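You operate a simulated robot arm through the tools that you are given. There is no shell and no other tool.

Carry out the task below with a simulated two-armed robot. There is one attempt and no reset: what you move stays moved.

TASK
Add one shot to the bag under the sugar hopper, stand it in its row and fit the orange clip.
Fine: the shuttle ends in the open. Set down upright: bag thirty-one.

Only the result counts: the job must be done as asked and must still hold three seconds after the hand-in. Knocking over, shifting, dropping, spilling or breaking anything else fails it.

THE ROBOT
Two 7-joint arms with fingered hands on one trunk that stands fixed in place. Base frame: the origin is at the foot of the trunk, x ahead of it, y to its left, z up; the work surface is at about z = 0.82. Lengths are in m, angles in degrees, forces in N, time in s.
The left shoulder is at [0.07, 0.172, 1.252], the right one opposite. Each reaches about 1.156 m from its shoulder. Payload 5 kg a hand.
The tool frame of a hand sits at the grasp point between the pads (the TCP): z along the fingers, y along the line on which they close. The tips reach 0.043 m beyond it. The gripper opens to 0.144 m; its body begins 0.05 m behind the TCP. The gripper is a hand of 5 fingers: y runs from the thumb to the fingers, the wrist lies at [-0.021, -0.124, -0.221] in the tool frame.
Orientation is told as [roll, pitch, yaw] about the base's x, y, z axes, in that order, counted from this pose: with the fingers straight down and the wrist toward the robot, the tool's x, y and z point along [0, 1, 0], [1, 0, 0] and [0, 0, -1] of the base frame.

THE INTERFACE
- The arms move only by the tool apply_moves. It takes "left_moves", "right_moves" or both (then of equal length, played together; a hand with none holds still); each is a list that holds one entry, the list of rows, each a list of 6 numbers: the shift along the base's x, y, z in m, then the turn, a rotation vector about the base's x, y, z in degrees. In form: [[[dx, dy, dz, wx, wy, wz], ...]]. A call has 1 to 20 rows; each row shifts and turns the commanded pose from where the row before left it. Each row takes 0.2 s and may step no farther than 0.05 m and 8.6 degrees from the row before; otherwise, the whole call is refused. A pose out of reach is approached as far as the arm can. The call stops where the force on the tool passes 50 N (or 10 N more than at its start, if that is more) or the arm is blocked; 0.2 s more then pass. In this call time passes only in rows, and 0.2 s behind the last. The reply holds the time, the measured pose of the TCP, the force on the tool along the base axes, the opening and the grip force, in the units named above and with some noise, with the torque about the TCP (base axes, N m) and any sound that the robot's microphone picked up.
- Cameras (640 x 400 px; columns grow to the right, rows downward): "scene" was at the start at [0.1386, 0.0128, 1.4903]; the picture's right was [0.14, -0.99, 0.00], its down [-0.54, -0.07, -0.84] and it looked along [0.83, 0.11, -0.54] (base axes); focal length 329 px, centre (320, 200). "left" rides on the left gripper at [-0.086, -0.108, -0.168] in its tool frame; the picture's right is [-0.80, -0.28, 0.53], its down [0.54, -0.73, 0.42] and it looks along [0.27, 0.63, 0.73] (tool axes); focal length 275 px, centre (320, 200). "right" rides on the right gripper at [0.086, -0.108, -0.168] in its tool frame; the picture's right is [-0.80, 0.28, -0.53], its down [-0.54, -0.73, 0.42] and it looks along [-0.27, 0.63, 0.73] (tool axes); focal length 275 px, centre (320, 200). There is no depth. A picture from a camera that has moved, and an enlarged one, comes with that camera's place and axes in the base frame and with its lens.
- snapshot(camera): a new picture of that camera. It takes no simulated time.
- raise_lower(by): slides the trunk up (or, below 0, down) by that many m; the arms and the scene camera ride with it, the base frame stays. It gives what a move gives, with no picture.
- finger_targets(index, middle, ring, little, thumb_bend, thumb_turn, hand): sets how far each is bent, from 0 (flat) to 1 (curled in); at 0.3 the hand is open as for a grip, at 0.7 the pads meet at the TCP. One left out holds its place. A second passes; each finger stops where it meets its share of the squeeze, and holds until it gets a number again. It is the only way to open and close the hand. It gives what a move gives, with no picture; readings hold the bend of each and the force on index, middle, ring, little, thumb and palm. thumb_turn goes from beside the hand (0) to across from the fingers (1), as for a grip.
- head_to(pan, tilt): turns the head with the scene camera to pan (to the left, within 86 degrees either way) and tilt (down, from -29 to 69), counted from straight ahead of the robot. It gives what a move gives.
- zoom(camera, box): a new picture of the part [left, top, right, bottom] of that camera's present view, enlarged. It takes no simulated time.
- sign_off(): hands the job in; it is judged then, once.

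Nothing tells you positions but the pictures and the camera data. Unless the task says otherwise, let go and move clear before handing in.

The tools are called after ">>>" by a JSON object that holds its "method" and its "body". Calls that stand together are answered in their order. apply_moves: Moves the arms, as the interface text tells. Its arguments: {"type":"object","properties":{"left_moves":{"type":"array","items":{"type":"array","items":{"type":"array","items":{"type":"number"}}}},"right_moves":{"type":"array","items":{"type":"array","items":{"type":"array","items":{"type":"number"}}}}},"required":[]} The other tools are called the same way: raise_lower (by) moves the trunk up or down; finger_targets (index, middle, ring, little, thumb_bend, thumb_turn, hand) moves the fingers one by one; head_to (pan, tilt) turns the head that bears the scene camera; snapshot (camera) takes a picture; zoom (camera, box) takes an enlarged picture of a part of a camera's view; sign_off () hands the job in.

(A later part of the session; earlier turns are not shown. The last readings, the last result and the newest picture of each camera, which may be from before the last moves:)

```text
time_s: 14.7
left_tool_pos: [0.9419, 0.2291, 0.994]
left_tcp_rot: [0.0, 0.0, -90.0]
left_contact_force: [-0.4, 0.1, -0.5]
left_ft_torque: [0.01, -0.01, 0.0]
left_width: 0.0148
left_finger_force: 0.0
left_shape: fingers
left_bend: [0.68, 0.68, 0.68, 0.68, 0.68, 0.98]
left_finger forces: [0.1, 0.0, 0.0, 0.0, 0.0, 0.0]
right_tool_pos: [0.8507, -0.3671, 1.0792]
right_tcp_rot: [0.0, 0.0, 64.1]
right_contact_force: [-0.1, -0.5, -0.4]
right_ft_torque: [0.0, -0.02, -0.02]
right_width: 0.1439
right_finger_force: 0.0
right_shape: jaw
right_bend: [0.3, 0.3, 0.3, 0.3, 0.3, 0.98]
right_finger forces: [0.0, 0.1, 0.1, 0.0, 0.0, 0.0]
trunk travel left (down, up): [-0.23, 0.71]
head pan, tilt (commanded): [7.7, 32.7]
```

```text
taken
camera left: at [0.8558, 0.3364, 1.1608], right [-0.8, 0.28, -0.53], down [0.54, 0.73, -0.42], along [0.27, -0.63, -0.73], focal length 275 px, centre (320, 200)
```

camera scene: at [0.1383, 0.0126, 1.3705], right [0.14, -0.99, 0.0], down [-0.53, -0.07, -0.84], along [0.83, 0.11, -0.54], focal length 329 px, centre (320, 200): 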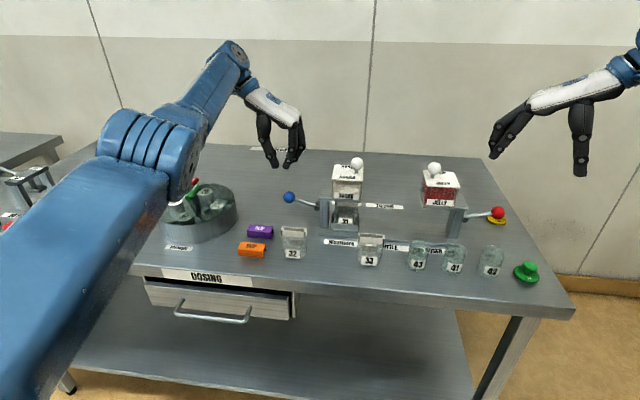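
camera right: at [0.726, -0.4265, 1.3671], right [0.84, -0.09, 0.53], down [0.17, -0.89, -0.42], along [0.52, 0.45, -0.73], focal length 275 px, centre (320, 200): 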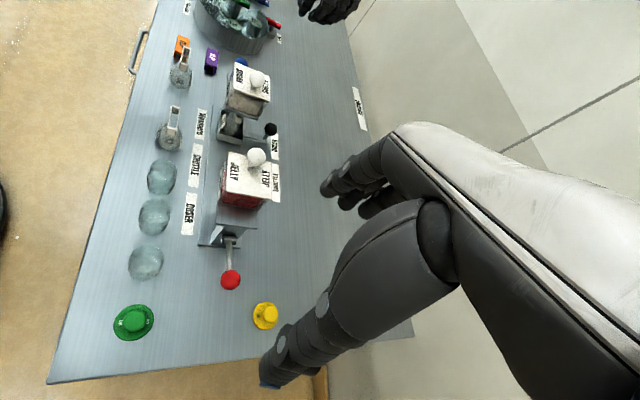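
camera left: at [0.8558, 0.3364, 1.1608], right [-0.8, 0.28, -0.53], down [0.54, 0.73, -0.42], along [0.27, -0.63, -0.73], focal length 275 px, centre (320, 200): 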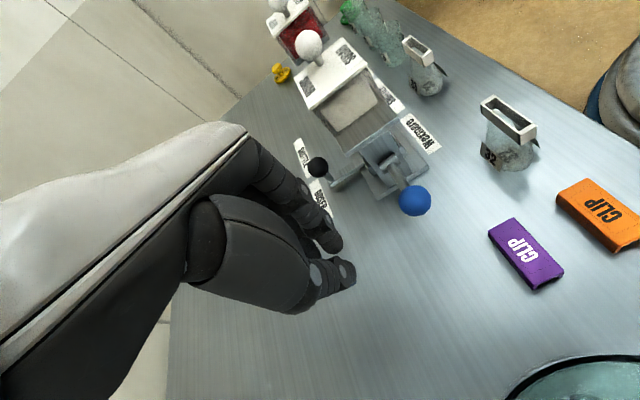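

Moving in behind the hopper at safe height, then I'll check the fingertip position relative to the knob.

>>> {"method": "apply_moves", "body": {"left_moves": [[[0.004, -0.03, 0, 0, 0, 0], [0.004, -0.03, 0, 0, 0, 0], [0.005, -0.03, -0.01, 0, 0, 0], [0.0, 0, -0.01, 0, 0, 0]]]}}

>>> {"method": "snapshot", "body": {"camera": "left"}}

>>> {"method": "zoom", "body": {"camera": "scene", "box": [230, 80, 430, 240]}}

>>> {"method": "zoom", "body": {"camera": "right", "box": [200, 0, 360, 160]}}

```text
time_s: 15.7
left_tool_pos: [0.9502, 0.1409, 0.9703]
left_tcp_rot: [-0.1, 0.0, -89.8]
left_contact_force: [-0.7, 0.8, -0.6]
left_ft_torque: [-0.01, -0.02, 0.03]
left_width: 0.0148
left_finger_force: 0.0
left_shape: fingers
left_bend: [0.68, 0.68, 0.68, 0.68, 0.68, 0.98]
left_finger forces: [0.0, 0.0, 0.0, 0.0, 0.0, 0.0]
left hand out of reach, approached as far as the arm can: row 2
right_tool_pos: [0.8511, -0.3673, 1.079]
right_tcp_rot: [0.0, 0.1, 64.1]
right_contact_force: [0.2, 0.1, -0.6]
right_ft_torque: [-0.02, 0.04, 0.03]
right_width: 0.1438
right_finger_force: 0.1
right_shape: jaw
right_bend: [0.3, 0.3, 0.3, 0.3, 0.3, 0.98]
right_finger forces: [0.1, 0.0, 0.0, 0.0, 0.0, 0.0]
trunk travel left (down, up): [-0.23, 0.71]
head pan, tilt (commanded): [7.7, 32.7]
```

```text
taken
camera left: at [0.8636, 0.2484, 1.1379], right [-0.8, 0.28, -0.53], down [0.54, 0.73, -0.42], along [0.27, -0.63, -0.73], focal length 275 px, centre (320, 200)
```

left: 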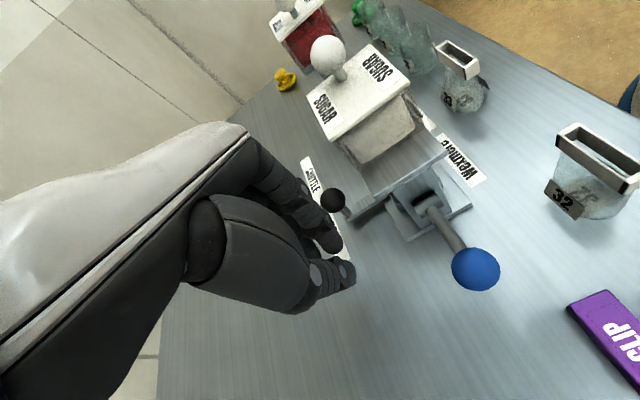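

```text
2.50 times, centred on (330, 160) of scene
camera zoom: at [0.1393, 0.0136, 1.3703], right [0.14, -0.99, 0.0], down [-0.54, -0.07, -0.84], along [0.83, 0.11, -0.54], focal length 823 px, centre (295, 300)
```

zoom: 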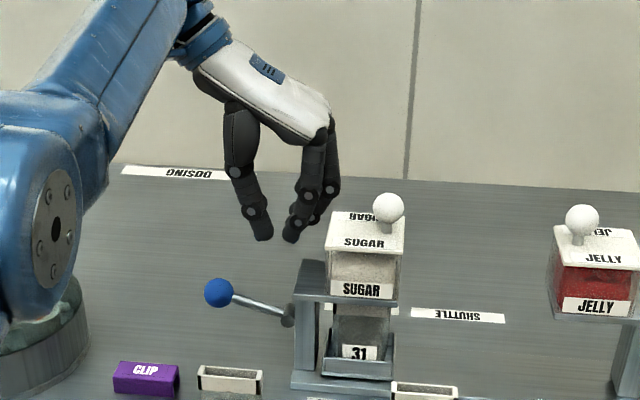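

```text
2.50 times, centred on (280, 80) of right
camera zoom: at [0.7274, -0.4247, 1.2468], right [0.84, -0.09, 0.53], down [0.17, -0.89, -0.42], along [0.51, 0.45, -0.73], focal length 688 px, centre (420, 500)
```

zoom: 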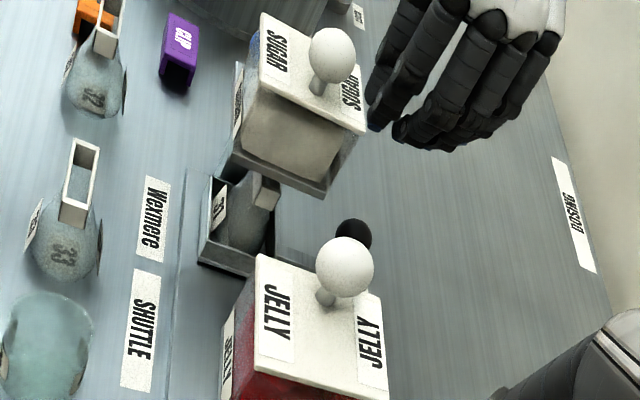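

Clearance behind the hopper looks good. Descending to knob height beside the knob.

>>> {"method": "apply_moves", "body": {"left_moves": [[[0.0, 0, -0.02, 0, 0, 0], [0.0, 0, -0.02, 0, 0, 0], [0.0, 0, -0.018, 0, 0, 0]]]}}

>>> {"method": "zoom", "body": {"camera": "left", "box": [220, 100, 480, 300]}}

>>> {"method": "zoom", "body": {"camera": "right", "box": [200, 0, 360, 160]}}

>>> {"method": "zoom", "body": {"camera": "scene", "box": [230, 80, 430, 240]}}

```text
time_s: 16.5
left_tool_pos: [0.9502, 0.1393, 0.9138]
left_tcp_rot: [0.0, 0.1, -90.0]
left_contact_force: [0.4, 0.9, -0.3]
left_ft_torque: [0.0, 0.01, -0.01]
left_width: 0.0148
left_finger_force: 0.0
left_shape: fingers
left_bend: [0.68, 0.68, 0.68, 0.68, 0.68, 0.98]
left_finger forces: [0.1, 0.0, 0.0, 0.0, 0.0, 0.1]
right_tool_pos: [0.851, -0.3675, 1.0787]
right_tcp_rot: [0.0, -0.1, 64.1]
right_contact_force: [0.2, -0.4, 0.1]
right_ft_torque: [0.03, 0.07, -0.06]
right_width: 0.1437
right_finger_force: 0.0
right_shape: jaw
right_bend: [0.3, 0.3, 0.3, 0.3, 0.3, 0.98]
right_finger forces: [0.0, 0.1, 0.0, 0.0, 0.0, 0.0]
trunk travel left (down, up): [-0.23, 0.71]
head pan, tilt (commanded): [7.7, 32.7]
```

```text
2.00 times, centred on (350, 200) of left
camera zoom: at [0.8642, 0.2475, 1.0807], right [-0.8, 0.28, -0.53], down [0.54, 0.73, -0.42], along [0.27, -0.63, -0.73], focal length 551 px, centre (260, 200)
```

zoom: 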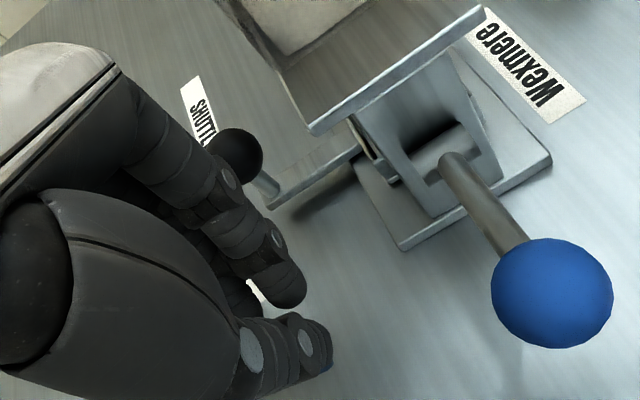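

```text
2.50 times, centred on (280, 80) of right
camera zoom: at [0.7273, -0.4257, 1.2466], right [0.84, -0.09, 0.53], down [0.17, -0.89, -0.42], along [0.51, 0.45, -0.73], focal length 688 px, centre (420, 500)
```

zoom: 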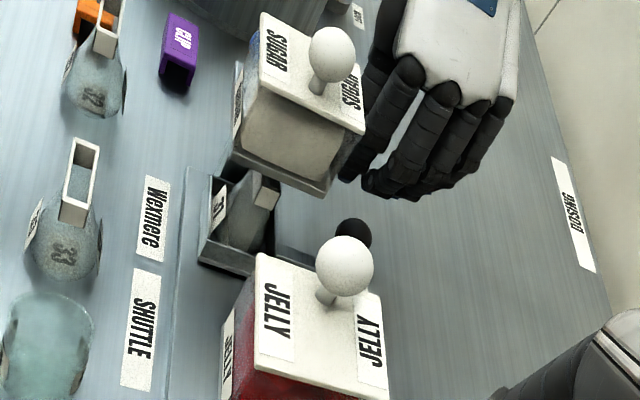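

```text
2.50 times, centred on (330, 160) of scene
camera zoom: at [0.1392, 0.0127, 1.3703], right [0.14, -0.99, 0.0], down [-0.54, -0.07, -0.84], along [0.83, 0.11, -0.54], focal length 823 px, centre (295, 300)
```

zoom: 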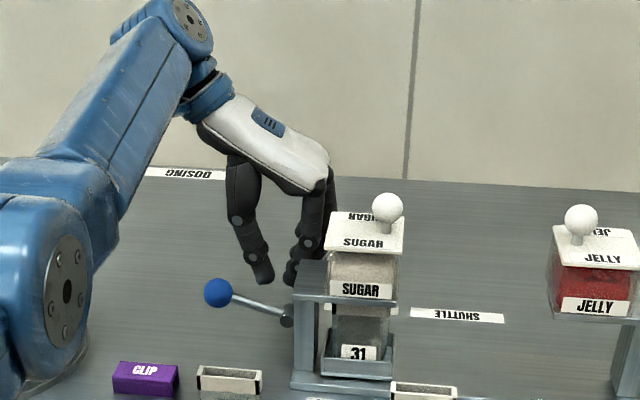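

The index fingertip is at about [0.931, 0.123, 0.88], in line with the knob. I'll push in −y until contact and see how the shuttle responds.

>>> {"method": "apply_moves", "body": {"left_moves": [[[0.003, -0.02, 0, 0, 0, 0], [0.002, -0.02, -0.002, 0, 0, 0], [0.0, -0.01, 0, 0, 0, 0]]]}}

>>> {"method": "zoom", "body": {"camera": "left", "box": [220, 100, 480, 300]}}

>>> {"method": "zoom", "body": {"camera": "right", "box": [200, 0, 360, 160]}}

```text
time_s: 17.3
left_tool_pos: [0.9501, 0.0908, 0.9133]
left_tcp_rot: [0.0, -0.1, -90.0]
left_contact_force: [-0.4, 0.0, 0.5]
left_ft_torque: [0.0, -0.01, -0.01]
left_width: 0.015
left_finger_force: 0.0
left_shape: fingers
left_bend: [0.68, 0.68, 0.68, 0.68, 0.68, 0.98]
left_finger forces: [0.0, 0.1, 0.0, 0.0, 0.0, 0.1]
left hand out of reach, approached as far as the arm can: row 2
right_tool_pos: [0.8505, -0.3669, 1.0799]
right_tcp_rot: [0.0, 0.0, 64.2]
right_contact_force: [-1.1, 0.0, -0.3]
right_ft_torque: [0.0, -0.03, -0.01]
right_width: 0.1438
right_finger_force: 0.1
right_shape: jaw
right_bend: [0.3, 0.3, 0.3, 0.3, 0.3, 0.98]
right_finger forces: [0.0, 0.2, 0.1, 0.1, 0.0, 0.1]
trunk travel left (down, up): [-0.23, 0.71]
head pan, tilt (commanded): [7.7, 32.7]
```

```text
2.00 times, centred on (350, 200) of left
camera zoom: at [0.8632, 0.198, 1.08], right [-0.8, 0.28, -0.53], down [0.54, 0.73, -0.42], along [0.27, -0.63, -0.73], focal length 551 px, centre (260, 200)
```

zoom: 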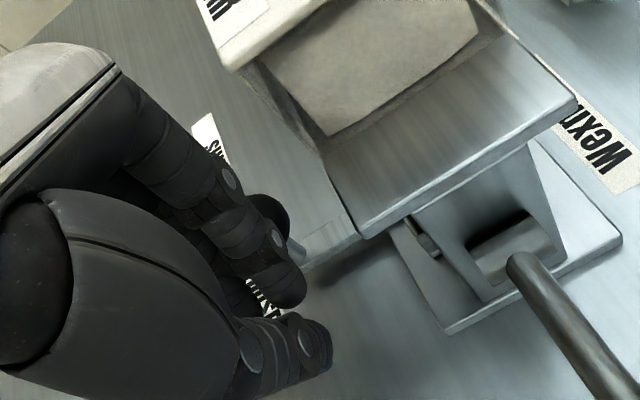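

```text
2.50 times, centred on (280, 80) of right
camera zoom: at [0.7263, -0.4259, 1.2471], right [0.84, -0.09, 0.53], down [0.17, -0.89, -0.42], along [0.51, 0.45, -0.73], focal length 688 px, centre (420, 500)
```

zoom: 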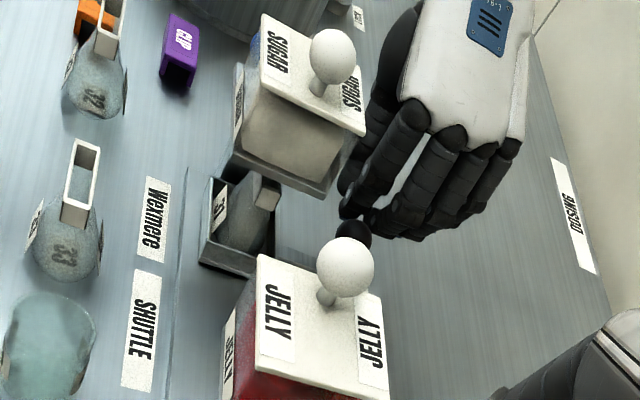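

The fingers are just about touching the knob. Continuing with smaller −y steps.

>>> {"method": "apply_moves", "body": {"left_moves": [[[0.0, -0.008, 0, 0, 0, 0], [0.0, -0.008, 0, 0, 0, 0], [0.0, -0.008, 0, 0, 0, 0]]]}}

>>> {"method": "zoom", "body": {"camera": "scene", "box": [270, 130, 470, 260]}}

>>> {"method": "zoom", "body": {"camera": "right", "box": [200, 0, 360, 160]}}

```text
time_s: 18.1
left_tool_pos: [0.9485, 0.0651, 0.9124]
left_tcp_rot: [0.1, 0.1, -90.0]
left_contact_force: [-0.6, -0.8, 0.3]
left_ft_torque: [-0.01, 0.03, 0.04]
left_width: 0.014
left_finger_force: 0.7
left_shape: fingers
left_bend: [0.68, 0.68, 0.68, 0.68, 0.68, 0.98]
left_finger forces: [1.3, 0.1, 0.0, 0.0, 0.0, 0.0]
right_tool_pos: [0.8511, -0.3683, 1.0787]
right_tcp_rot: [0.0, 0.1, 64.1]
right_contact_force: [-0.9, -0.3, 0.1]
right_ft_torque: [0.02, -0.01, 0.0]
right_width: 0.1437
right_finger_force: 0.1
right_shape: jaw
right_bend: [0.3, 0.3, 0.3, 0.3, 0.3, 0.98]
right_finger forces: [0.0, 0.0, 0.1, 0.1, 0.0, 0.1]
trunk travel left (down, up): [-0.23, 0.71]
head pan, tilt (commanded): [7.7, 32.7]
```

```text
3.08 times, centred on (370, 195) of scene
camera zoom: at [0.1387, 0.0121, 1.3703], right [0.14, -0.99, 0.0], down [-0.54, -0.07, -0.84], along [0.83, 0.11, -0.54], focal length 1012 px, centre (166, 215)
```

zoom: 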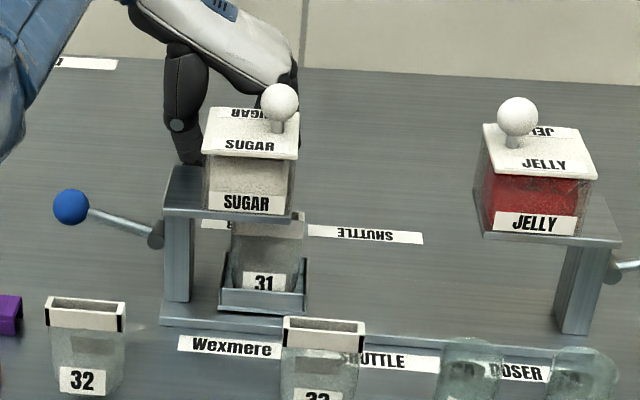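

```text
2.50 times, centred on (280, 80) of right
camera zoom: at [0.7268, -0.4263, 1.2466], right [0.84, -0.09, 0.53], down [0.17, -0.89, -0.42], along [0.51, 0.45, -0.73], focal length 688 px, centre (420, 500)
```

zoom: 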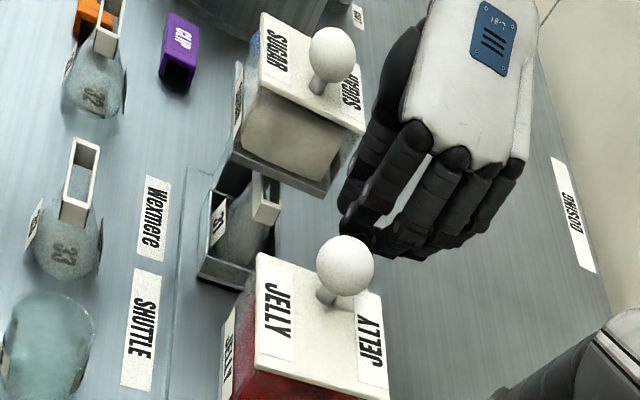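

The shuttle slides easily along with the push. Continuing toward the open middle.

>>> {"method": "apply_moves", "body": {"left_moves": [[[0.0, -0.012, 0, 0, 0, 0], [0.0, -0.012, 0, 0, 0, 0], [0.0, -0.012, 0, 0, 0, 0], [0.0, -0.012, 0, 0, 0, 0]]]}}

>>> {"method": "zoom", "body": {"camera": "scene", "box": [270, 130, 470, 260]}}

>>> {"method": "zoom", "body": {"camera": "right", "box": [200, 0, 360, 160]}}

```text
time_s: 19.1
left_tool_pos: [0.9472, 0.0189, 0.9118]
left_tcp_rot: [0.2, 0.0, -90.0]
left_contact_force: [11.7, -0.2, 5.3]
left_ft_torque: [-0.18, -0.37, 0.47]
left_width: 0.0141
left_finger_force: 6.8
left_shape: fingers
left_bend: [0.68, 0.68, 0.68, 0.68, 0.68, 0.98]
left_finger forces: [0.6, 13.2, 0.0, 0.0, 0.0, 0.1]
left hand out of reach, approached as far as the arm can: row 3
right_tool_pos: [0.8519, -0.3678, 1.0794]
right_tcp_rot: [0.1, 0.0, 64.1]
right_contact_force: [-0.3, 0.1, -0.8]
right_ft_torque: [0.04, 0.01, 0.03]
right_width: 0.1437
right_finger_force: 0.0
right_shape: jaw
right_bend: [0.3, 0.3, 0.3, 0.3, 0.3, 0.98]
right_finger forces: [0.0, 0.1, 0.0, 0.0, 0.0, 0.1]
trunk travel left (down, up): [-0.23, 0.71]
head pan, tilt (commanded): [7.7, 32.7]
```

```text
3.08 times, centred on (370, 195) of scene
camera zoom: at [0.1395, 0.012, 1.3703], right [0.14, -0.99, 0.0], down [-0.54, -0.07, -0.84], along [0.83, 0.11, -0.54], focal length 1012 px, centre (166, 215)
```

zoom: 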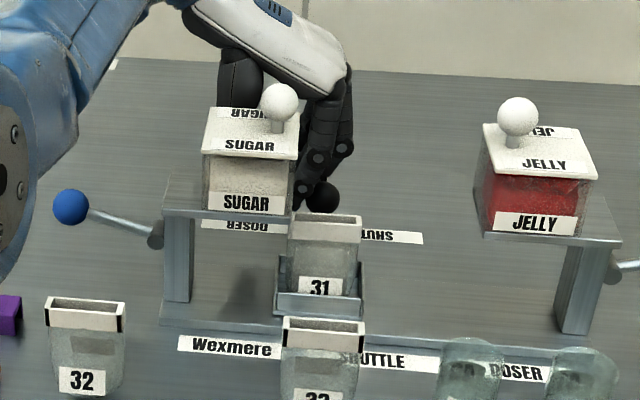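

```text
2.50 times, centred on (280, 80) of right
camera zoom: at [0.7276, -0.4264, 1.2463], right [0.84, -0.09, 0.53], down [0.17, -0.89, -0.42], along [0.51, 0.45, -0.73], focal length 688 px, centre (420, 500)
```

zoom: 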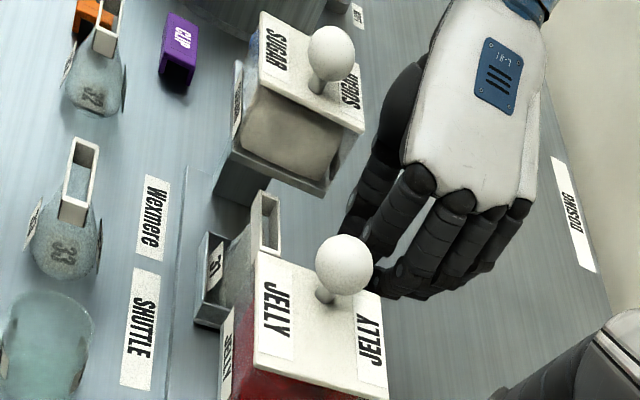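

The shuttle is at y ≈ −0.025, but the knob is wedging sideways between two fingers because the arm is at its reach limit. I'll back off slightly, yaw 10° for more reach, and re-centre the index on the knob.

>>> {"method": "apply_moves", "body": {"left_moves": [[[0.0, 0.01, 0, 0, 0, 0], [0.0, 0.01, 0, 0, 0, 0], [0.0, 0, 0, 0, 0, 5], [0.0, 0, 0, 0, 0, 5]]]}}

>>> {"method": "zoom", "body": {"camera": "scene", "box": [270, 130, 470, 260]}}

>>> {"method": "zoom", "body": {"camera": "right", "box": [200, 0, 360, 160]}}

```text
time_s: 20.1
left_tool_pos: [0.9459, 0.0409, 0.9121]
left_tcp_rot: [0.0, 0.1, -79.9]
left_contact_force: [0.1, -0.3, 0.8]
left_ft_torque: [-0.02, 0.04, -0.01]
left_width: 0.0146
left_finger_force: 0.0
left_shape: fingers
left_bend: [0.68, 0.68, 0.68, 0.68, 0.68, 0.98]
left_finger forces: [0.0, 0.0, 0.0, 0.0, 0.0, 0.0]
right_tool_pos: [0.851, -0.3666, 1.0797]
right_tcp_rot: [0.1, 0.0, 64.1]
right_contact_force: [-0.1, 0.1, -0.4]
right_ft_torque: [0.01, 0.0, 0.01]
right_width: 0.1438
right_finger_force: 0.0
right_shape: jaw
right_bend: [0.3, 0.3, 0.3, 0.3, 0.3, 0.98]
right_finger forces: [0.0, 0.0, 0.0, 0.1, 0.0, 0.0]
trunk travel left (down, up): [-0.23, 0.71]
head pan, tilt (commanded): [7.7, 32.7]
```

```text
3.08 times, centred on (370, 195) of scene
camera zoom: at [0.1385, 0.0127, 1.3704], right [0.14, -0.99, 0.0], down [-0.54, -0.07, -0.84], along [0.83, 0.11, -0.54], focal length 1012 px, centre (166, 215)
```

zoom: 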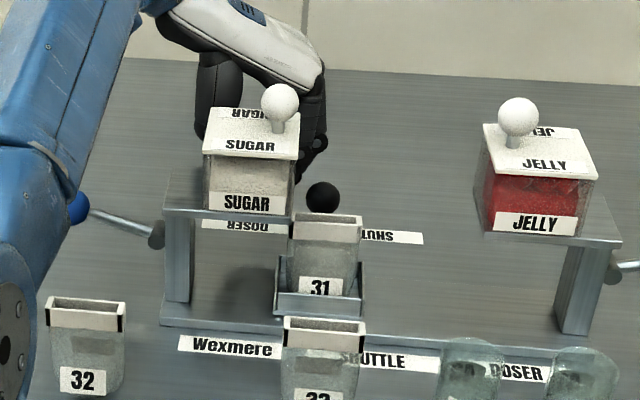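

```text
2.50 times, centred on (280, 80) of right
camera zoom: at [0.7266, -0.4258, 1.247], right [0.84, -0.09, 0.53], down [0.17, -0.89, -0.42], along [0.51, 0.45, -0.73], focal length 688 px, centre (420, 500)
```

zoom: 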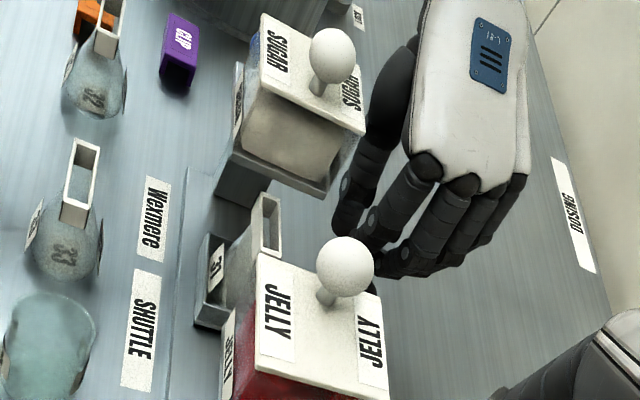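

>>> {"method": "snapshot", "body": {"camera": "scene"}}

>>> {"method": "snapshot", "body": {"camera": "left"}}

```text
taken
camera scene: at [0.1385, 0.0127, 1.3704], right [0.14, -0.99, 0.0], down [-0.54, -0.07, -0.84], along [0.83, 0.11, -0.54], focal length 329 px, centre (320, 200)
```

scene: 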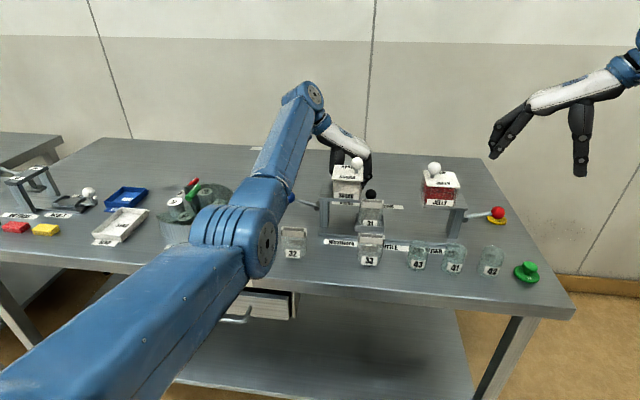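

```text
taken
camera left: at [0.8418, 0.1303, 1.0788], right [-0.83, 0.14, -0.53], down [0.41, 0.81, -0.42], along [0.37, -0.57, -0.73], focal length 275 px, centre (320, 200)
```

left: 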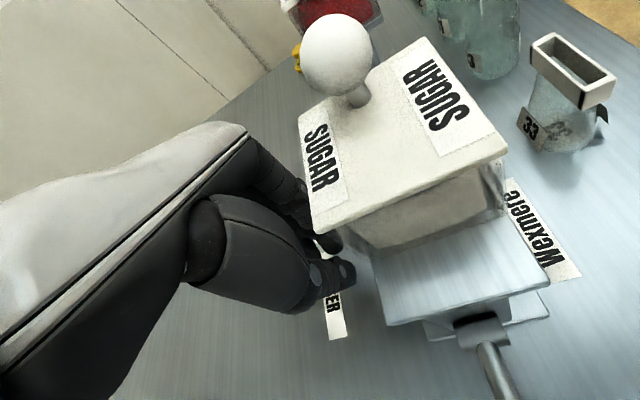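

The hand is close to the lid's rear corner, so first I'll shift +x for clearance, then continue pushing −y with small steps, monitoring.

>>> {"method": "apply_moves", "body": {"left_moves": [[[0.007, 0, 0, 0, 0, 0], [0.006, 0, 0, 0, 0, 0], [0.0, -0.01, 0, 0, 0, 0]]]}}

>>> {"method": "snapshot", "body": {"camera": "left"}}

>>> {"method": "zoom", "body": {"camera": "right", "box": [200, 0, 360, 160]}}

```text
time_s: 20.9
left_tool_pos: [0.9586, 0.0303, 0.9117]
left_tcp_rot: [0.1, 0.0, -80.0]
left_contact_force: [0.7, 0.6, -0.3]
left_ft_torque: [0.01, -0.01, 0.02]
left_width: 0.0147
left_finger_force: 0.1
left_shape: fingers
left_bend: [0.68, 0.68, 0.68, 0.68, 0.68, 0.98]
left_finger forces: [0.1, 0.1, 0.0, 0.2, 0.1, 0.0]
right_tool_pos: [0.8504, -0.3673, 1.0793]
right_tcp_rot: [0.0, 0.0, 64.2]
right_contact_force: [0.1, 0.2, -0.2]
right_ft_torque: [0.02, 0.0, 0.01]
right_width: 0.1437
right_finger_force: 0.0
right_shape: jaw
right_bend: [0.3, 0.3, 0.3, 0.3, 0.3, 0.98]
right_finger forces: [0.0, 0.0, 0.0, 0.1, 0.0, 0.0]
trunk travel left (down, up): [-0.23, 0.71]
head pan, tilt (commanded): [7.7, 32.7]
```

```text
taken
camera left: at [0.8553, 0.1201, 1.0788], right [-0.83, 0.14, -0.53], down [0.41, 0.81, -0.42], along [0.37, -0.57, -0.73], focal length 275 px, centre (320, 200)
```

left: 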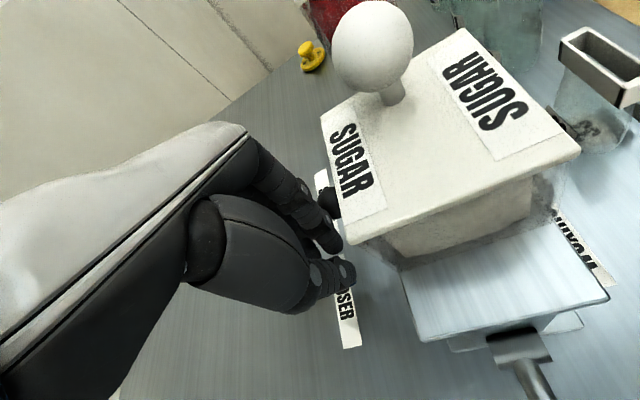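

```text
2.50 times, centred on (280, 80) of right
camera zoom: at [0.7267, -0.4264, 1.2466], right [0.84, -0.09, 0.53], down [0.17, -0.89, -0.42], along [0.51, 0.45, -0.73], focal length 688 px, centre (420, 500)
```

zoom: 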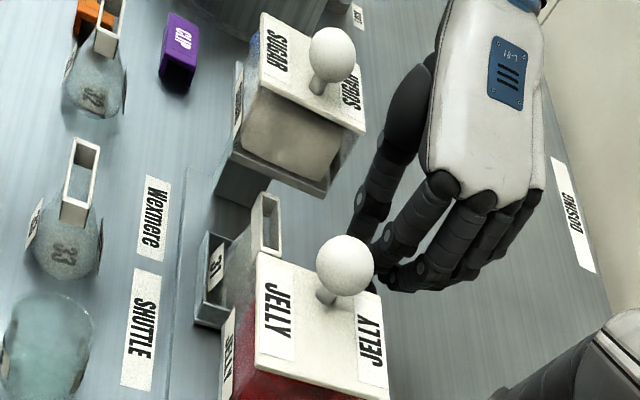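

>>> {"method": "apply_moves", "body": {"left_moves": [[[0.0, -0.01, 0, 0, 0, 0], [0.0, -0.01, 0, 0, 0, 0], [0.0, -0.01, 0, 0, 0, 0]]]}}

>>> {"method": "zoom", "body": {"camera": "scene", "box": [270, 130, 470, 260]}}

>>> {"method": "zoom", "body": {"camera": "right", "box": [200, 0, 360, 160]}}

```text
time_s: 21.7
left_tool_pos: [0.9582, -0.0012, 0.9112]
left_tcp_rot: [0.0, 0.0, -79.9]
left_contact_force: [1.3, 0.7, 1.1]
left_ft_torque: [0.05, -0.01, 0.02]
left_width: 0.0136
left_finger_force: 0.6
left_shape: fingers
left_bend: [0.68, 0.68, 0.68, 0.68, 0.68, 0.98]
left_finger forces: [1.2, 0.1, 0.0, 0.0, 0.0, 0.1]
right_tool_pos: [0.8512, -0.3675, 1.08]
right_tcp_rot: [0.0, 0.1, 64.0]
right_contact_force: [0.2, 0.4, -0.1]
right_ft_torque: [0.04, -0.01, 0.02]
right_width: 0.1438
right_finger_force: 0.0
right_shape: jaw
right_bend: [0.3, 0.3, 0.3, 0.3, 0.3, 0.98]
right_finger forces: [0.0, 0.0, 0.1, 0.0, 0.0, 0.0]
trunk travel left (down, up): [-0.23, 0.71]
head pan, tilt (commanded): [7.7, 32.7]
```

```text
3.08 times, centred on (370, 195) of scene
camera zoom: at [0.1386, 0.0121, 1.3703], right [0.14, -0.99, 0.0], down [-0.54, -0.07, -0.84], along [0.83, 0.11, -0.54], focal length 1012 px, centre (166, 215)
```

zoom: 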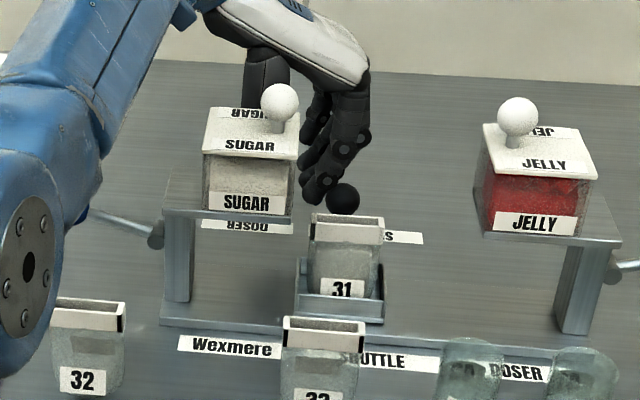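

```text
2.50 times, centred on (280, 80) of right
camera zoom: at [0.7267, -0.4262, 1.2467], right [0.84, -0.09, 0.53], down [0.17, -0.89, -0.42], along [0.51, 0.45, -0.73], focal length 688 px, centre (420, 500)
```

zoom: 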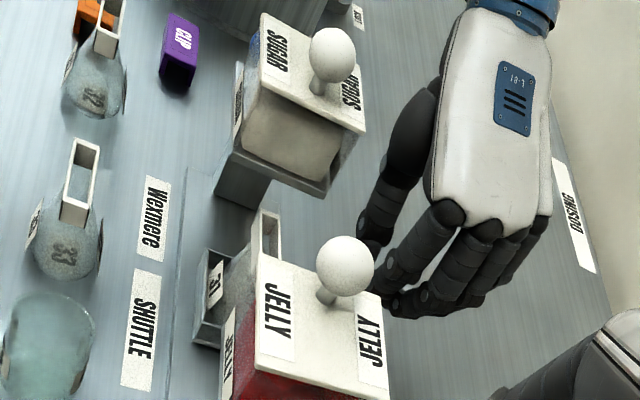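

Light push works well. About 0.027 m more to centre the bag in the open gap; I'll also watch the left elbow above bag 32.

>>> {"method": "apply_moves", "body": {"left_moves": [[[0.0, -0.009, 0, 0, 0, 0], [0.0, -0.009, 0, 0, 0, 0], [0.0, -0.008, 0, 0, 0, 0]]]}}

>>> {"method": "snapshot", "body": {"camera": "scene"}}

>>> {"method": "zoom", "body": {"camera": "right", "box": [150, 0, 350, 170]}}

>>> {"method": "zoom", "body": {"camera": "scene", "box": [270, 130, 470, 260]}}

```text
time_s: 22.5
left_tool_pos: [0.9601, -0.0253, 0.9133]
left_tcp_rot: [0.0, -0.1, -80.0]
left_contact_force: [-1.1, -0.7, -0.5]
left_ft_torque: [0.03, 0.02, 0.01]
left_width: 0.0147
left_finger_force: 0.0
left_shape: fingers
left_bend: [0.68, 0.68, 0.68, 0.68, 0.68, 0.98]
left_finger forces: [0.1, 0.0, 0.0, 0.1, 0.0, 0.1]
right_tool_pos: [0.8498, -0.3677, 1.0796]
right_tcp_rot: [0.0, 0.1, 64.2]
right_contact_force: [-0.7, 0.2, 0.9]
right_ft_torque: [0.02, -0.03, 0.02]
right_width: 0.1436
right_finger_force: 0.1
right_shape: jaw
right_bend: [0.3, 0.3, 0.3, 0.3, 0.3, 0.98]
right_finger forces: [0.0, 0.1, 0.0, 0.0, 0.0, 0.1]
trunk travel left (down, up): [-0.23, 0.71]
head pan, tilt (commanded): [7.7, 32.7]
```

```text
taken
camera scene: at [0.1385, 0.0122, 1.3703], right [0.14, -0.99, 0.0], down [-0.54, -0.07, -0.84], along [0.83, 0.11, -0.54], focal length 329 px, centre (320, 200)
```

scene: 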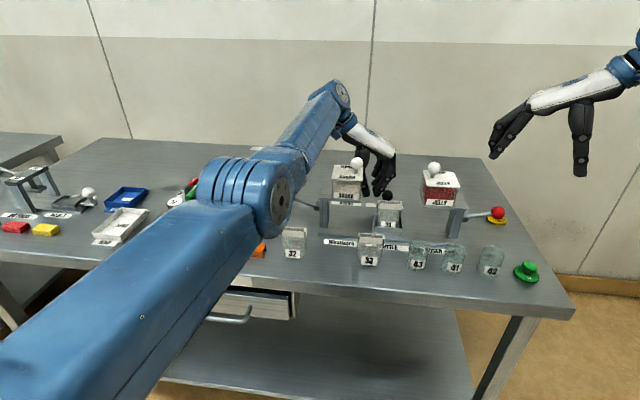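

```text
2.35 times, centred on (250, 85) of right
camera zoom: at [0.7265, -0.4262, 1.2468], right [0.84, -0.09, 0.53], down [0.17, -0.89, -0.42], along [0.51, 0.45, -0.73], focal length 648 px, centre (485, 471)
```

zoom: 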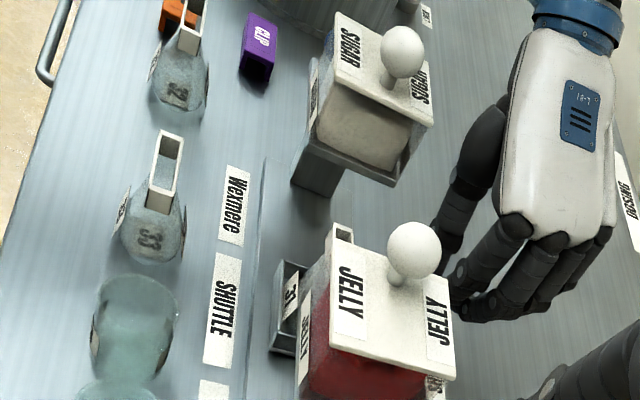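

```text
3.08 times, centred on (370, 195) of scene
camera zoom: at [0.1385, 0.0122, 1.3703], right [0.14, -0.99, 0.0], down [-0.54, -0.07, -0.84], along [0.83, 0.11, -0.54], focal length 1012 px, centre (166, 215)
```

zoom: 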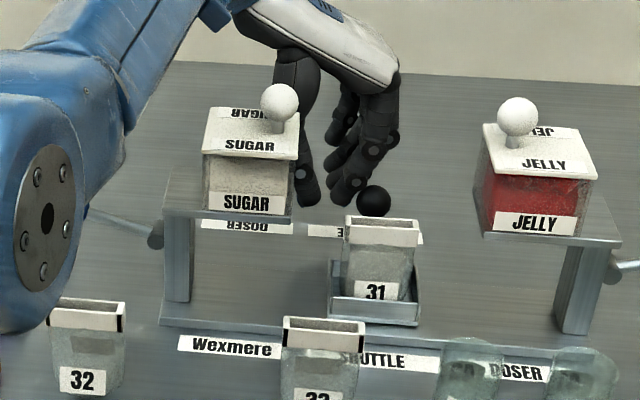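

The shuttle has settled at y ≈ −0.07, in the open between the hoppers, with no residual contact. I'll back the hand off in +y and lift everything by raising the trunk.

>>> {"method": "apply_moves", "body": {"left_moves": [[[0.0, 0.01, 0, 0, 0, 0], [0.0, 0.01, 0, 0, 0, 0]]]}}

>>> {"method": "raise_lower", "body": {"by": 0.15}}

>>> {"method": "snapshot", "body": {"camera": "scene"}}

>>> {"method": "zoom", "body": {"camera": "scene", "box": [270, 180, 470, 310]}}

```text
time_s: 23.1
left_tool_pos: [0.9585, -0.0036, 0.9125]
left_tcp_rot: [0.1, 0.0, -80.0]
left_contact_force: [-1.0, -0.3, 0.3]
left_ft_torque: [0.0, -0.01, -0.01]
left_width: 0.0146
left_finger_force: 0.1
left_shape: fingers
left_bend: [0.68, 0.68, 0.68, 0.68, 0.68, 0.98]
left_finger forces: [0.0, 0.1, 0.0, 0.1, 0.1, 0.0]
right_tool_pos: [0.8503, -0.3678, 1.0786]
right_tcp_rot: [0.0, 0.1, 64.1]
right_contact_force: [-0.1, 0.5, 0.1]
right_ft_torque: [0.0, -0.01, -0.01]
right_width: 0.144
right_finger_force: 0.1
right_shape: jaw
right_bend: [0.3, 0.3, 0.3, 0.3, 0.3, 0.98]
right_finger forces: [0.1, 0.0, 0.0, 0.0, 0.0, 0.0]
trunk travel left (down, up): [-0.23, 0.71]
head pan, tilt (commanded): [7.7, 32.7]
```

```text
time_s: 24.9
left_tool_pos: [0.9587, -0.0043, 1.0615]
left_tcp_rot: [0.0, 0.0, -80.0]
left_contact_force: [-0.4, -0.6, 0.3]
left_ft_torque: [0.01, -0.01, 0.0]
left_width: 0.0145
left_finger_force: 0.1
left_shape: fingers
left_bend: [0.68, 0.68, 0.68, 0.68, 0.68, 0.98]
left_finger forces: [0.0, 0.1, 0.0, 0.0, 0.1, 0.0]
right_tool_pos: [0.8514, -0.3669, 1.2294]
right_tcp_rot: [0.0, -0.1, 64.1]
right_contact_force: [-0.3, -0.7, -0.1]
right_ft_torque: [0.0, 0.02, -0.02]
right_width: 0.1436
right_finger_force: 0.1
right_shape: jaw
right_bend: [0.3, 0.3, 0.3, 0.3, 0.3, 0.98]
right_finger forces: [0.0, 0.0, 0.1, 0.1, 0.1, 0.0]
trunk travel left (down, up): [-0.38, 0.56]
head pan, tilt (commanded): [7.7, 32.7]
```

```text
taken
camera scene: at [0.1391, 0.0124, 1.5202], right [0.14, -0.99, 0.0], down [-0.54, -0.07, -0.84], along [0.83, 0.11, -0.54], focal length 329 px, centre (320, 200)
```

scene: 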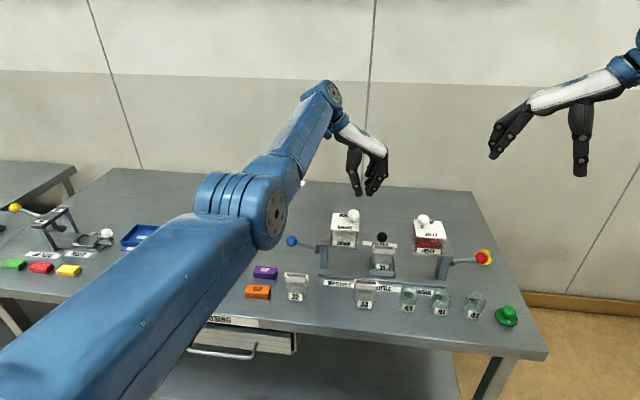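

```text
3.08 times, centred on (370, 245) of scene
camera zoom: at [0.1391, 0.0124, 1.5202], right [0.14, -0.99, 0.0], down [-0.54, -0.07, -0.84], along [0.83, 0.11, -0.54], focal length 1012 px, centre (166, 62)
```

zoom: 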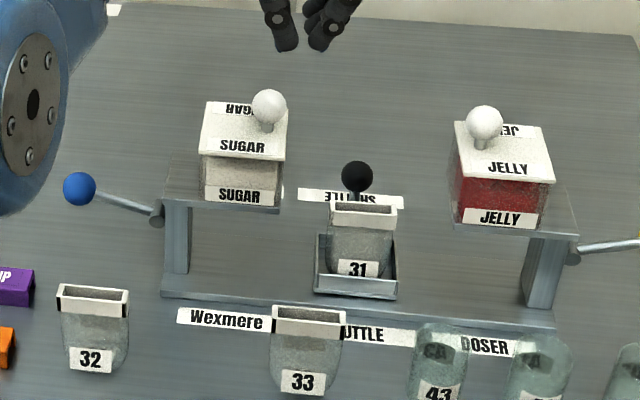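

The shuttle stands in the open with bag 31 accessible. Now I'll swing the left hand up and back to zero yaw above the gap, and set fingers: ring and little flat, index/middle/thumb partly open.

>>> {"method": "apply_moves", "body": {"left_moves": [[[0, 0, 0.04, 0, 0, 0], [0, 0, 0.04, 0, 0, 0], [-0.0095, -0.0075, 0, 0, 0, 8], [-0.0095, -0.0075, 0, 0, 0, 8], [-0.0095, -0.0075, 0, 0, 0, 8], [-0.0095, -0.0075, 0, 0, 0, 8], [-0.0095, -0.0075, 0, 0, 0, 8], [-0.0095, -0.0075, 0, 0, 0, 8], [-0.0095, -0.0075, 0, 0, 0, 8], [-0.0095, -0.0075, 0, 0, 0, 8], [-0.0095, -0.0075, 0, 0, 0, 8], [-0.0095, -0.0075, 0, 0, 0, 8]]]}}

>>> {"method": "finger_targets", "body": {"hand": "left", "index": 0.56, "middle": 0.56, "ring": 0.0, "little": 0.0, "thumb_bend": 0.56}}

>>> {"method": "snapshot", "body": {"camera": "scene"}}

>>> {"method": "snapshot", "body": {"camera": "left"}}

>>> {"method": "snapshot", "body": {"camera": "right"}}

```text
time_s: 27.4
left_tool_pos: [0.8639, -0.0814, 1.1428]
left_tcp_rot: [0.0, 0.0, 0.2]
left_contact_force: [0.1, -0.7, 0.4]
left_ft_torque: [0.01, -0.02, -0.01]
left_width: 0.0143
left_finger_force: 0.0
left_shape: fingers
left_bend: [0.68, 0.68, 0.68, 0.68, 0.68, 0.98]
left_finger forces: [0.0, 0.0, 0.0, 0.0, 0.1, 0.1]
right_tool_pos: [0.8506, -0.3672, 1.2289]
right_tcp_rot: [0.0, -0.1, 64.1]
right_contact_force: [0.1, 0.0, -0.5]
right_ft_torque: [0.03, 0.01, 0.02]
right_width: 0.1439
right_finger_force: 0.0
right_shape: jaw
right_bend: [0.3, 0.3, 0.3, 0.3, 0.3, 0.98]
right_finger forces: [0.1, 0.0, 0.0, 0.0, 0.0, 0.0]
trunk travel left (down, up): [-0.38, 0.56]
head pan, tilt (commanded): [7.7, 32.7]
```

```text
time_s: 28.4
left_tool_pos: [0.8651, -0.081, 1.1434]
left_tcp_rot: [0.0, 0.0, 0.2]
left_contact_force: [-0.2, 0.0, 1.6]
left_ft_torque: [-0.02, -0.03, 0.01]
left_width: 0.0563
left_finger_force: 0.1
left_shape: fingers
left_bend: [0.56, 0.56, 0.0, 0.0, 0.56, 0.98]
left_finger forces: [0.0, 0.1, 0.0, 0.0, 0.0, 0.0]
right_tool_pos: [0.8513, -0.368, 1.2291]
right_tcp_rot: [0.0, 0.0, 64.1]
right_contact_force: [0.0, 0.5, -0.4]
right_ft_torque: [-0.04, 0.0, -0.01]
right_width: 0.1437
right_finger_force: 0.1
right_shape: jaw
right_bend: [0.3, 0.3, 0.3, 0.3, 0.3, 0.98]
right_finger forces: [0.0, 0.0, 0.0, 0.0, 0.0, 0.0]
trunk travel left (down, up): [-0.38, 0.56]
head pan, tilt (commanded): [7.7, 32.7]
```

```text
taken
camera scene: at [0.1387, 0.0123, 1.5203], right [0.14, -0.99, 0.0], down [-0.54, -0.07, -0.84], along [0.83, 0.11, -0.54], focal length 329 px, centre (320, 200)
```

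scene: 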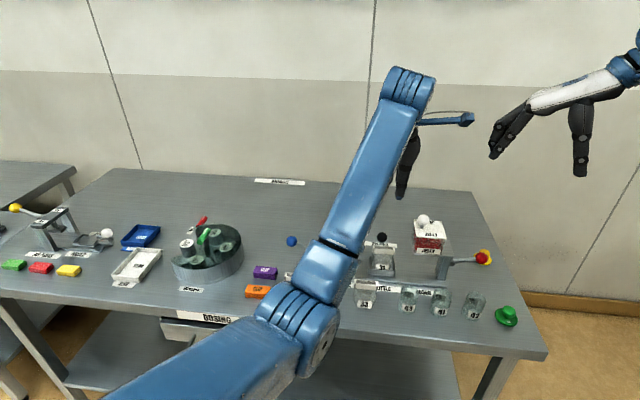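

```text
taken
camera left: at [0.756, -0.1677, 1.3098], right [-0.28, -0.8, -0.53], down [-0.73, 0.54, -0.42], along [0.63, 0.27, -0.73], focal length 275 px, centre (320, 200)
```

left: 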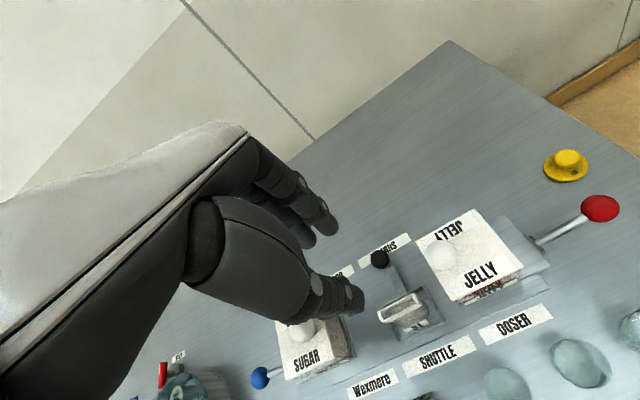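

```text
taken
camera right: at [0.7268, -0.4261, 1.3968], right [0.84, -0.09, 0.53], down [0.17, -0.89, -0.42], along [0.51, 0.45, -0.73], focal length 275 px, centre (320, 200)
```

right: 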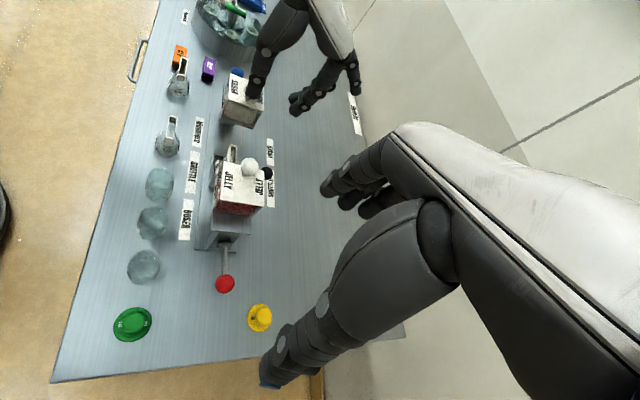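

I'll zoom the left camera onto bag 31 to triangulate the rim precisely.

>>> {"method": "zoom", "body": {"camera": "left", "box": [340, 240, 470, 350]}}

>>> {"method": "zoom", "body": {"camera": "scene", "box": [340, 215, 440, 300]}}

>>> {"method": "zoom", "body": {"camera": "left", "box": [200, 120, 400, 360]}}

```text
3.64 times, centred on (405, 295) of left
camera zoom: at [0.756, -0.1677, 1.3098], right [-0.28, -0.8, -0.53], down [-0.73, 0.54, -0.42], along [0.63, 0.27, -0.73], focal length 1001 px, centre (11, -146)
```

zoom: 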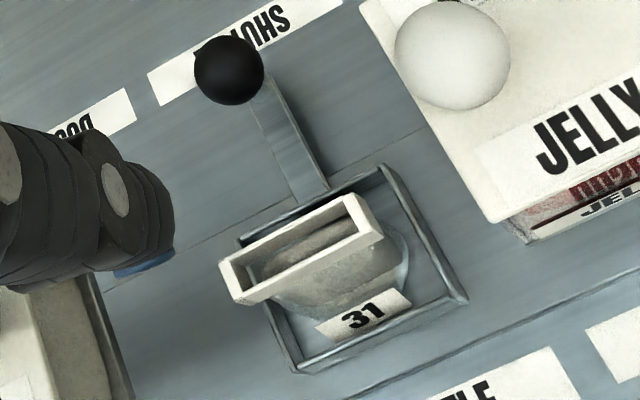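

```text
4.71 times, centred on (390, 258) of scene
camera zoom: at [0.1387, 0.0123, 1.5203], right [0.14, -0.99, 0.0], down [-0.54, -0.07, -0.84], along [0.83, 0.11, -0.54], focal length 1549 px, centre (-9, -71)
```

zoom: 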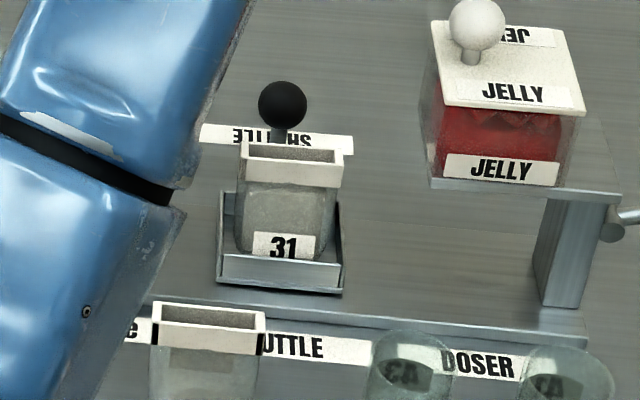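

```text
1.67 times, centred on (300, 240) of left
camera zoom: at [0.756, -0.1677, 1.3098], right [-0.28, -0.8, -0.53], down [-0.73, 0.54, -0.42], along [0.63, 0.27, -0.73], focal length 459 px, centre (353, 133)
```

zoom: 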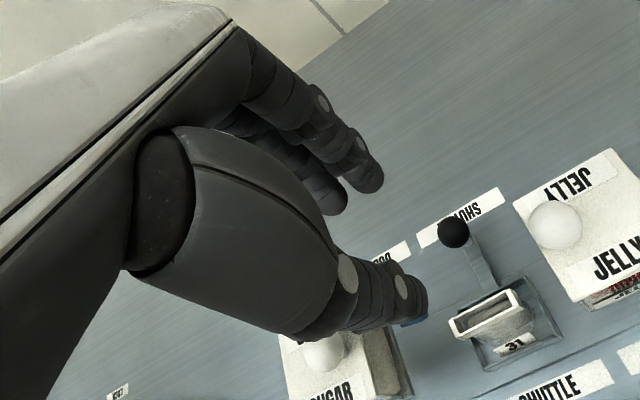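

Bag 31's rim top centre triangulates to about [0.858, −0.071, 0.912]. I'll lower the left hand between the hoppers to just above the rim, offset slightly in y so the little-finger side clears the sugar lid.

>>> {"method": "apply_moves", "body": {"left_moves": [[[-0.003, 0.002, -0.04, 0, 0, 0], [-0.003, 0.002, -0.04, 0, 0, 0], [-0.001, 0.002, -0.04, 0, 0, 0], [0, 0, -0.03, 0, 0, 0]]]}}

>>> {"method": "snapshot", "body": {"camera": "left"}}

>>> {"method": "zoom", "body": {"camera": "scene", "box": [310, 150, 470, 290]}}

>>> {"method": "zoom", "body": {"camera": "right", "box": [180, 20, 360, 220]}}

```text
time_s: 29.4
left_tool_pos: [0.8582, -0.0714, 0.9941]
left_tcp_rot: [0.2, -0.1, 0.1]
left_contact_force: [0.3, -0.3, 0.5]
left_ft_torque: [-0.02, 0.04, 0.02]
left_width: 0.0564
left_finger_force: 0.0
left_shape: fingers
left_bend: [0.56, 0.56, 0.0, 0.0, 0.56, 0.98]
left_finger forces: [0.0, 0.0, 0.0, 0.0, 0.0, 0.1]
right_tool_pos: [0.8506, -0.3687, 1.2296]
right_tcp_rot: [0.0, -0.1, 64.1]
right_contact_force: [0.6, -0.5, 0.7]
right_ft_torque: [-0.02, 0.03, -0.01]
right_width: 0.1437
right_finger_force: 0.1
right_shape: jaw
right_bend: [0.3, 0.3, 0.3, 0.3, 0.3, 0.98]
right_finger forces: [0.1, 0.0, 0.0, 0.0, 0.0, 0.0]
trunk travel left (down, up): [-0.38, 0.56]
head pan, tilt (commanded): [7.7, 32.7]
```

```text
taken
camera left: at [0.7494, -0.1592, 1.1607], right [-0.28, -0.8, -0.54], down [-0.73, 0.54, -0.42], along [0.63, 0.27, -0.73], focal length 275 px, centre (320, 200)
```

left: 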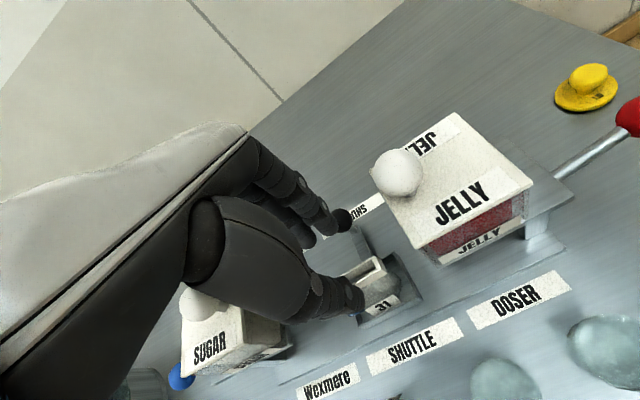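

```text
2.86 times, centred on (390, 220) of scene
camera zoom: at [0.1393, 0.0125, 1.5204], right [0.14, -0.99, 0.0], down [-0.54, -0.07, -0.84], along [0.83, 0.11, -0.54], focal length 940 px, centre (120, 143)
```

zoom: 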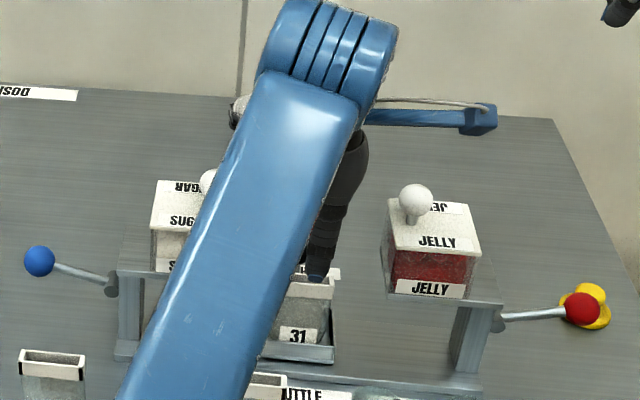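

```text
2.00 times, centred on (270, 120) of right
camera zoom: at [0.7273, -0.426, 1.3966], right [0.84, -0.09, 0.53], down [0.17, -0.89, -0.42], along [0.51, 0.45, -0.73], focal length 551 px, centre (420, 360)
```

zoom: 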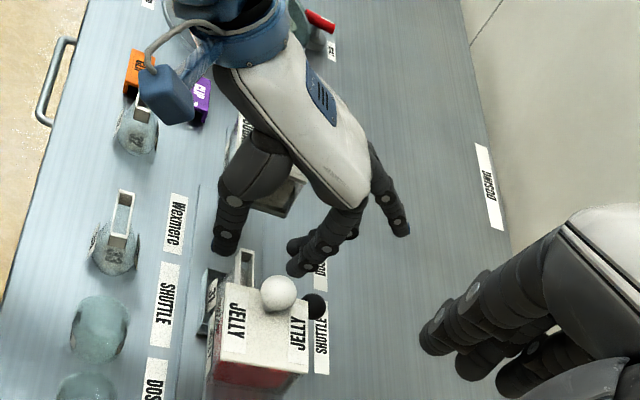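

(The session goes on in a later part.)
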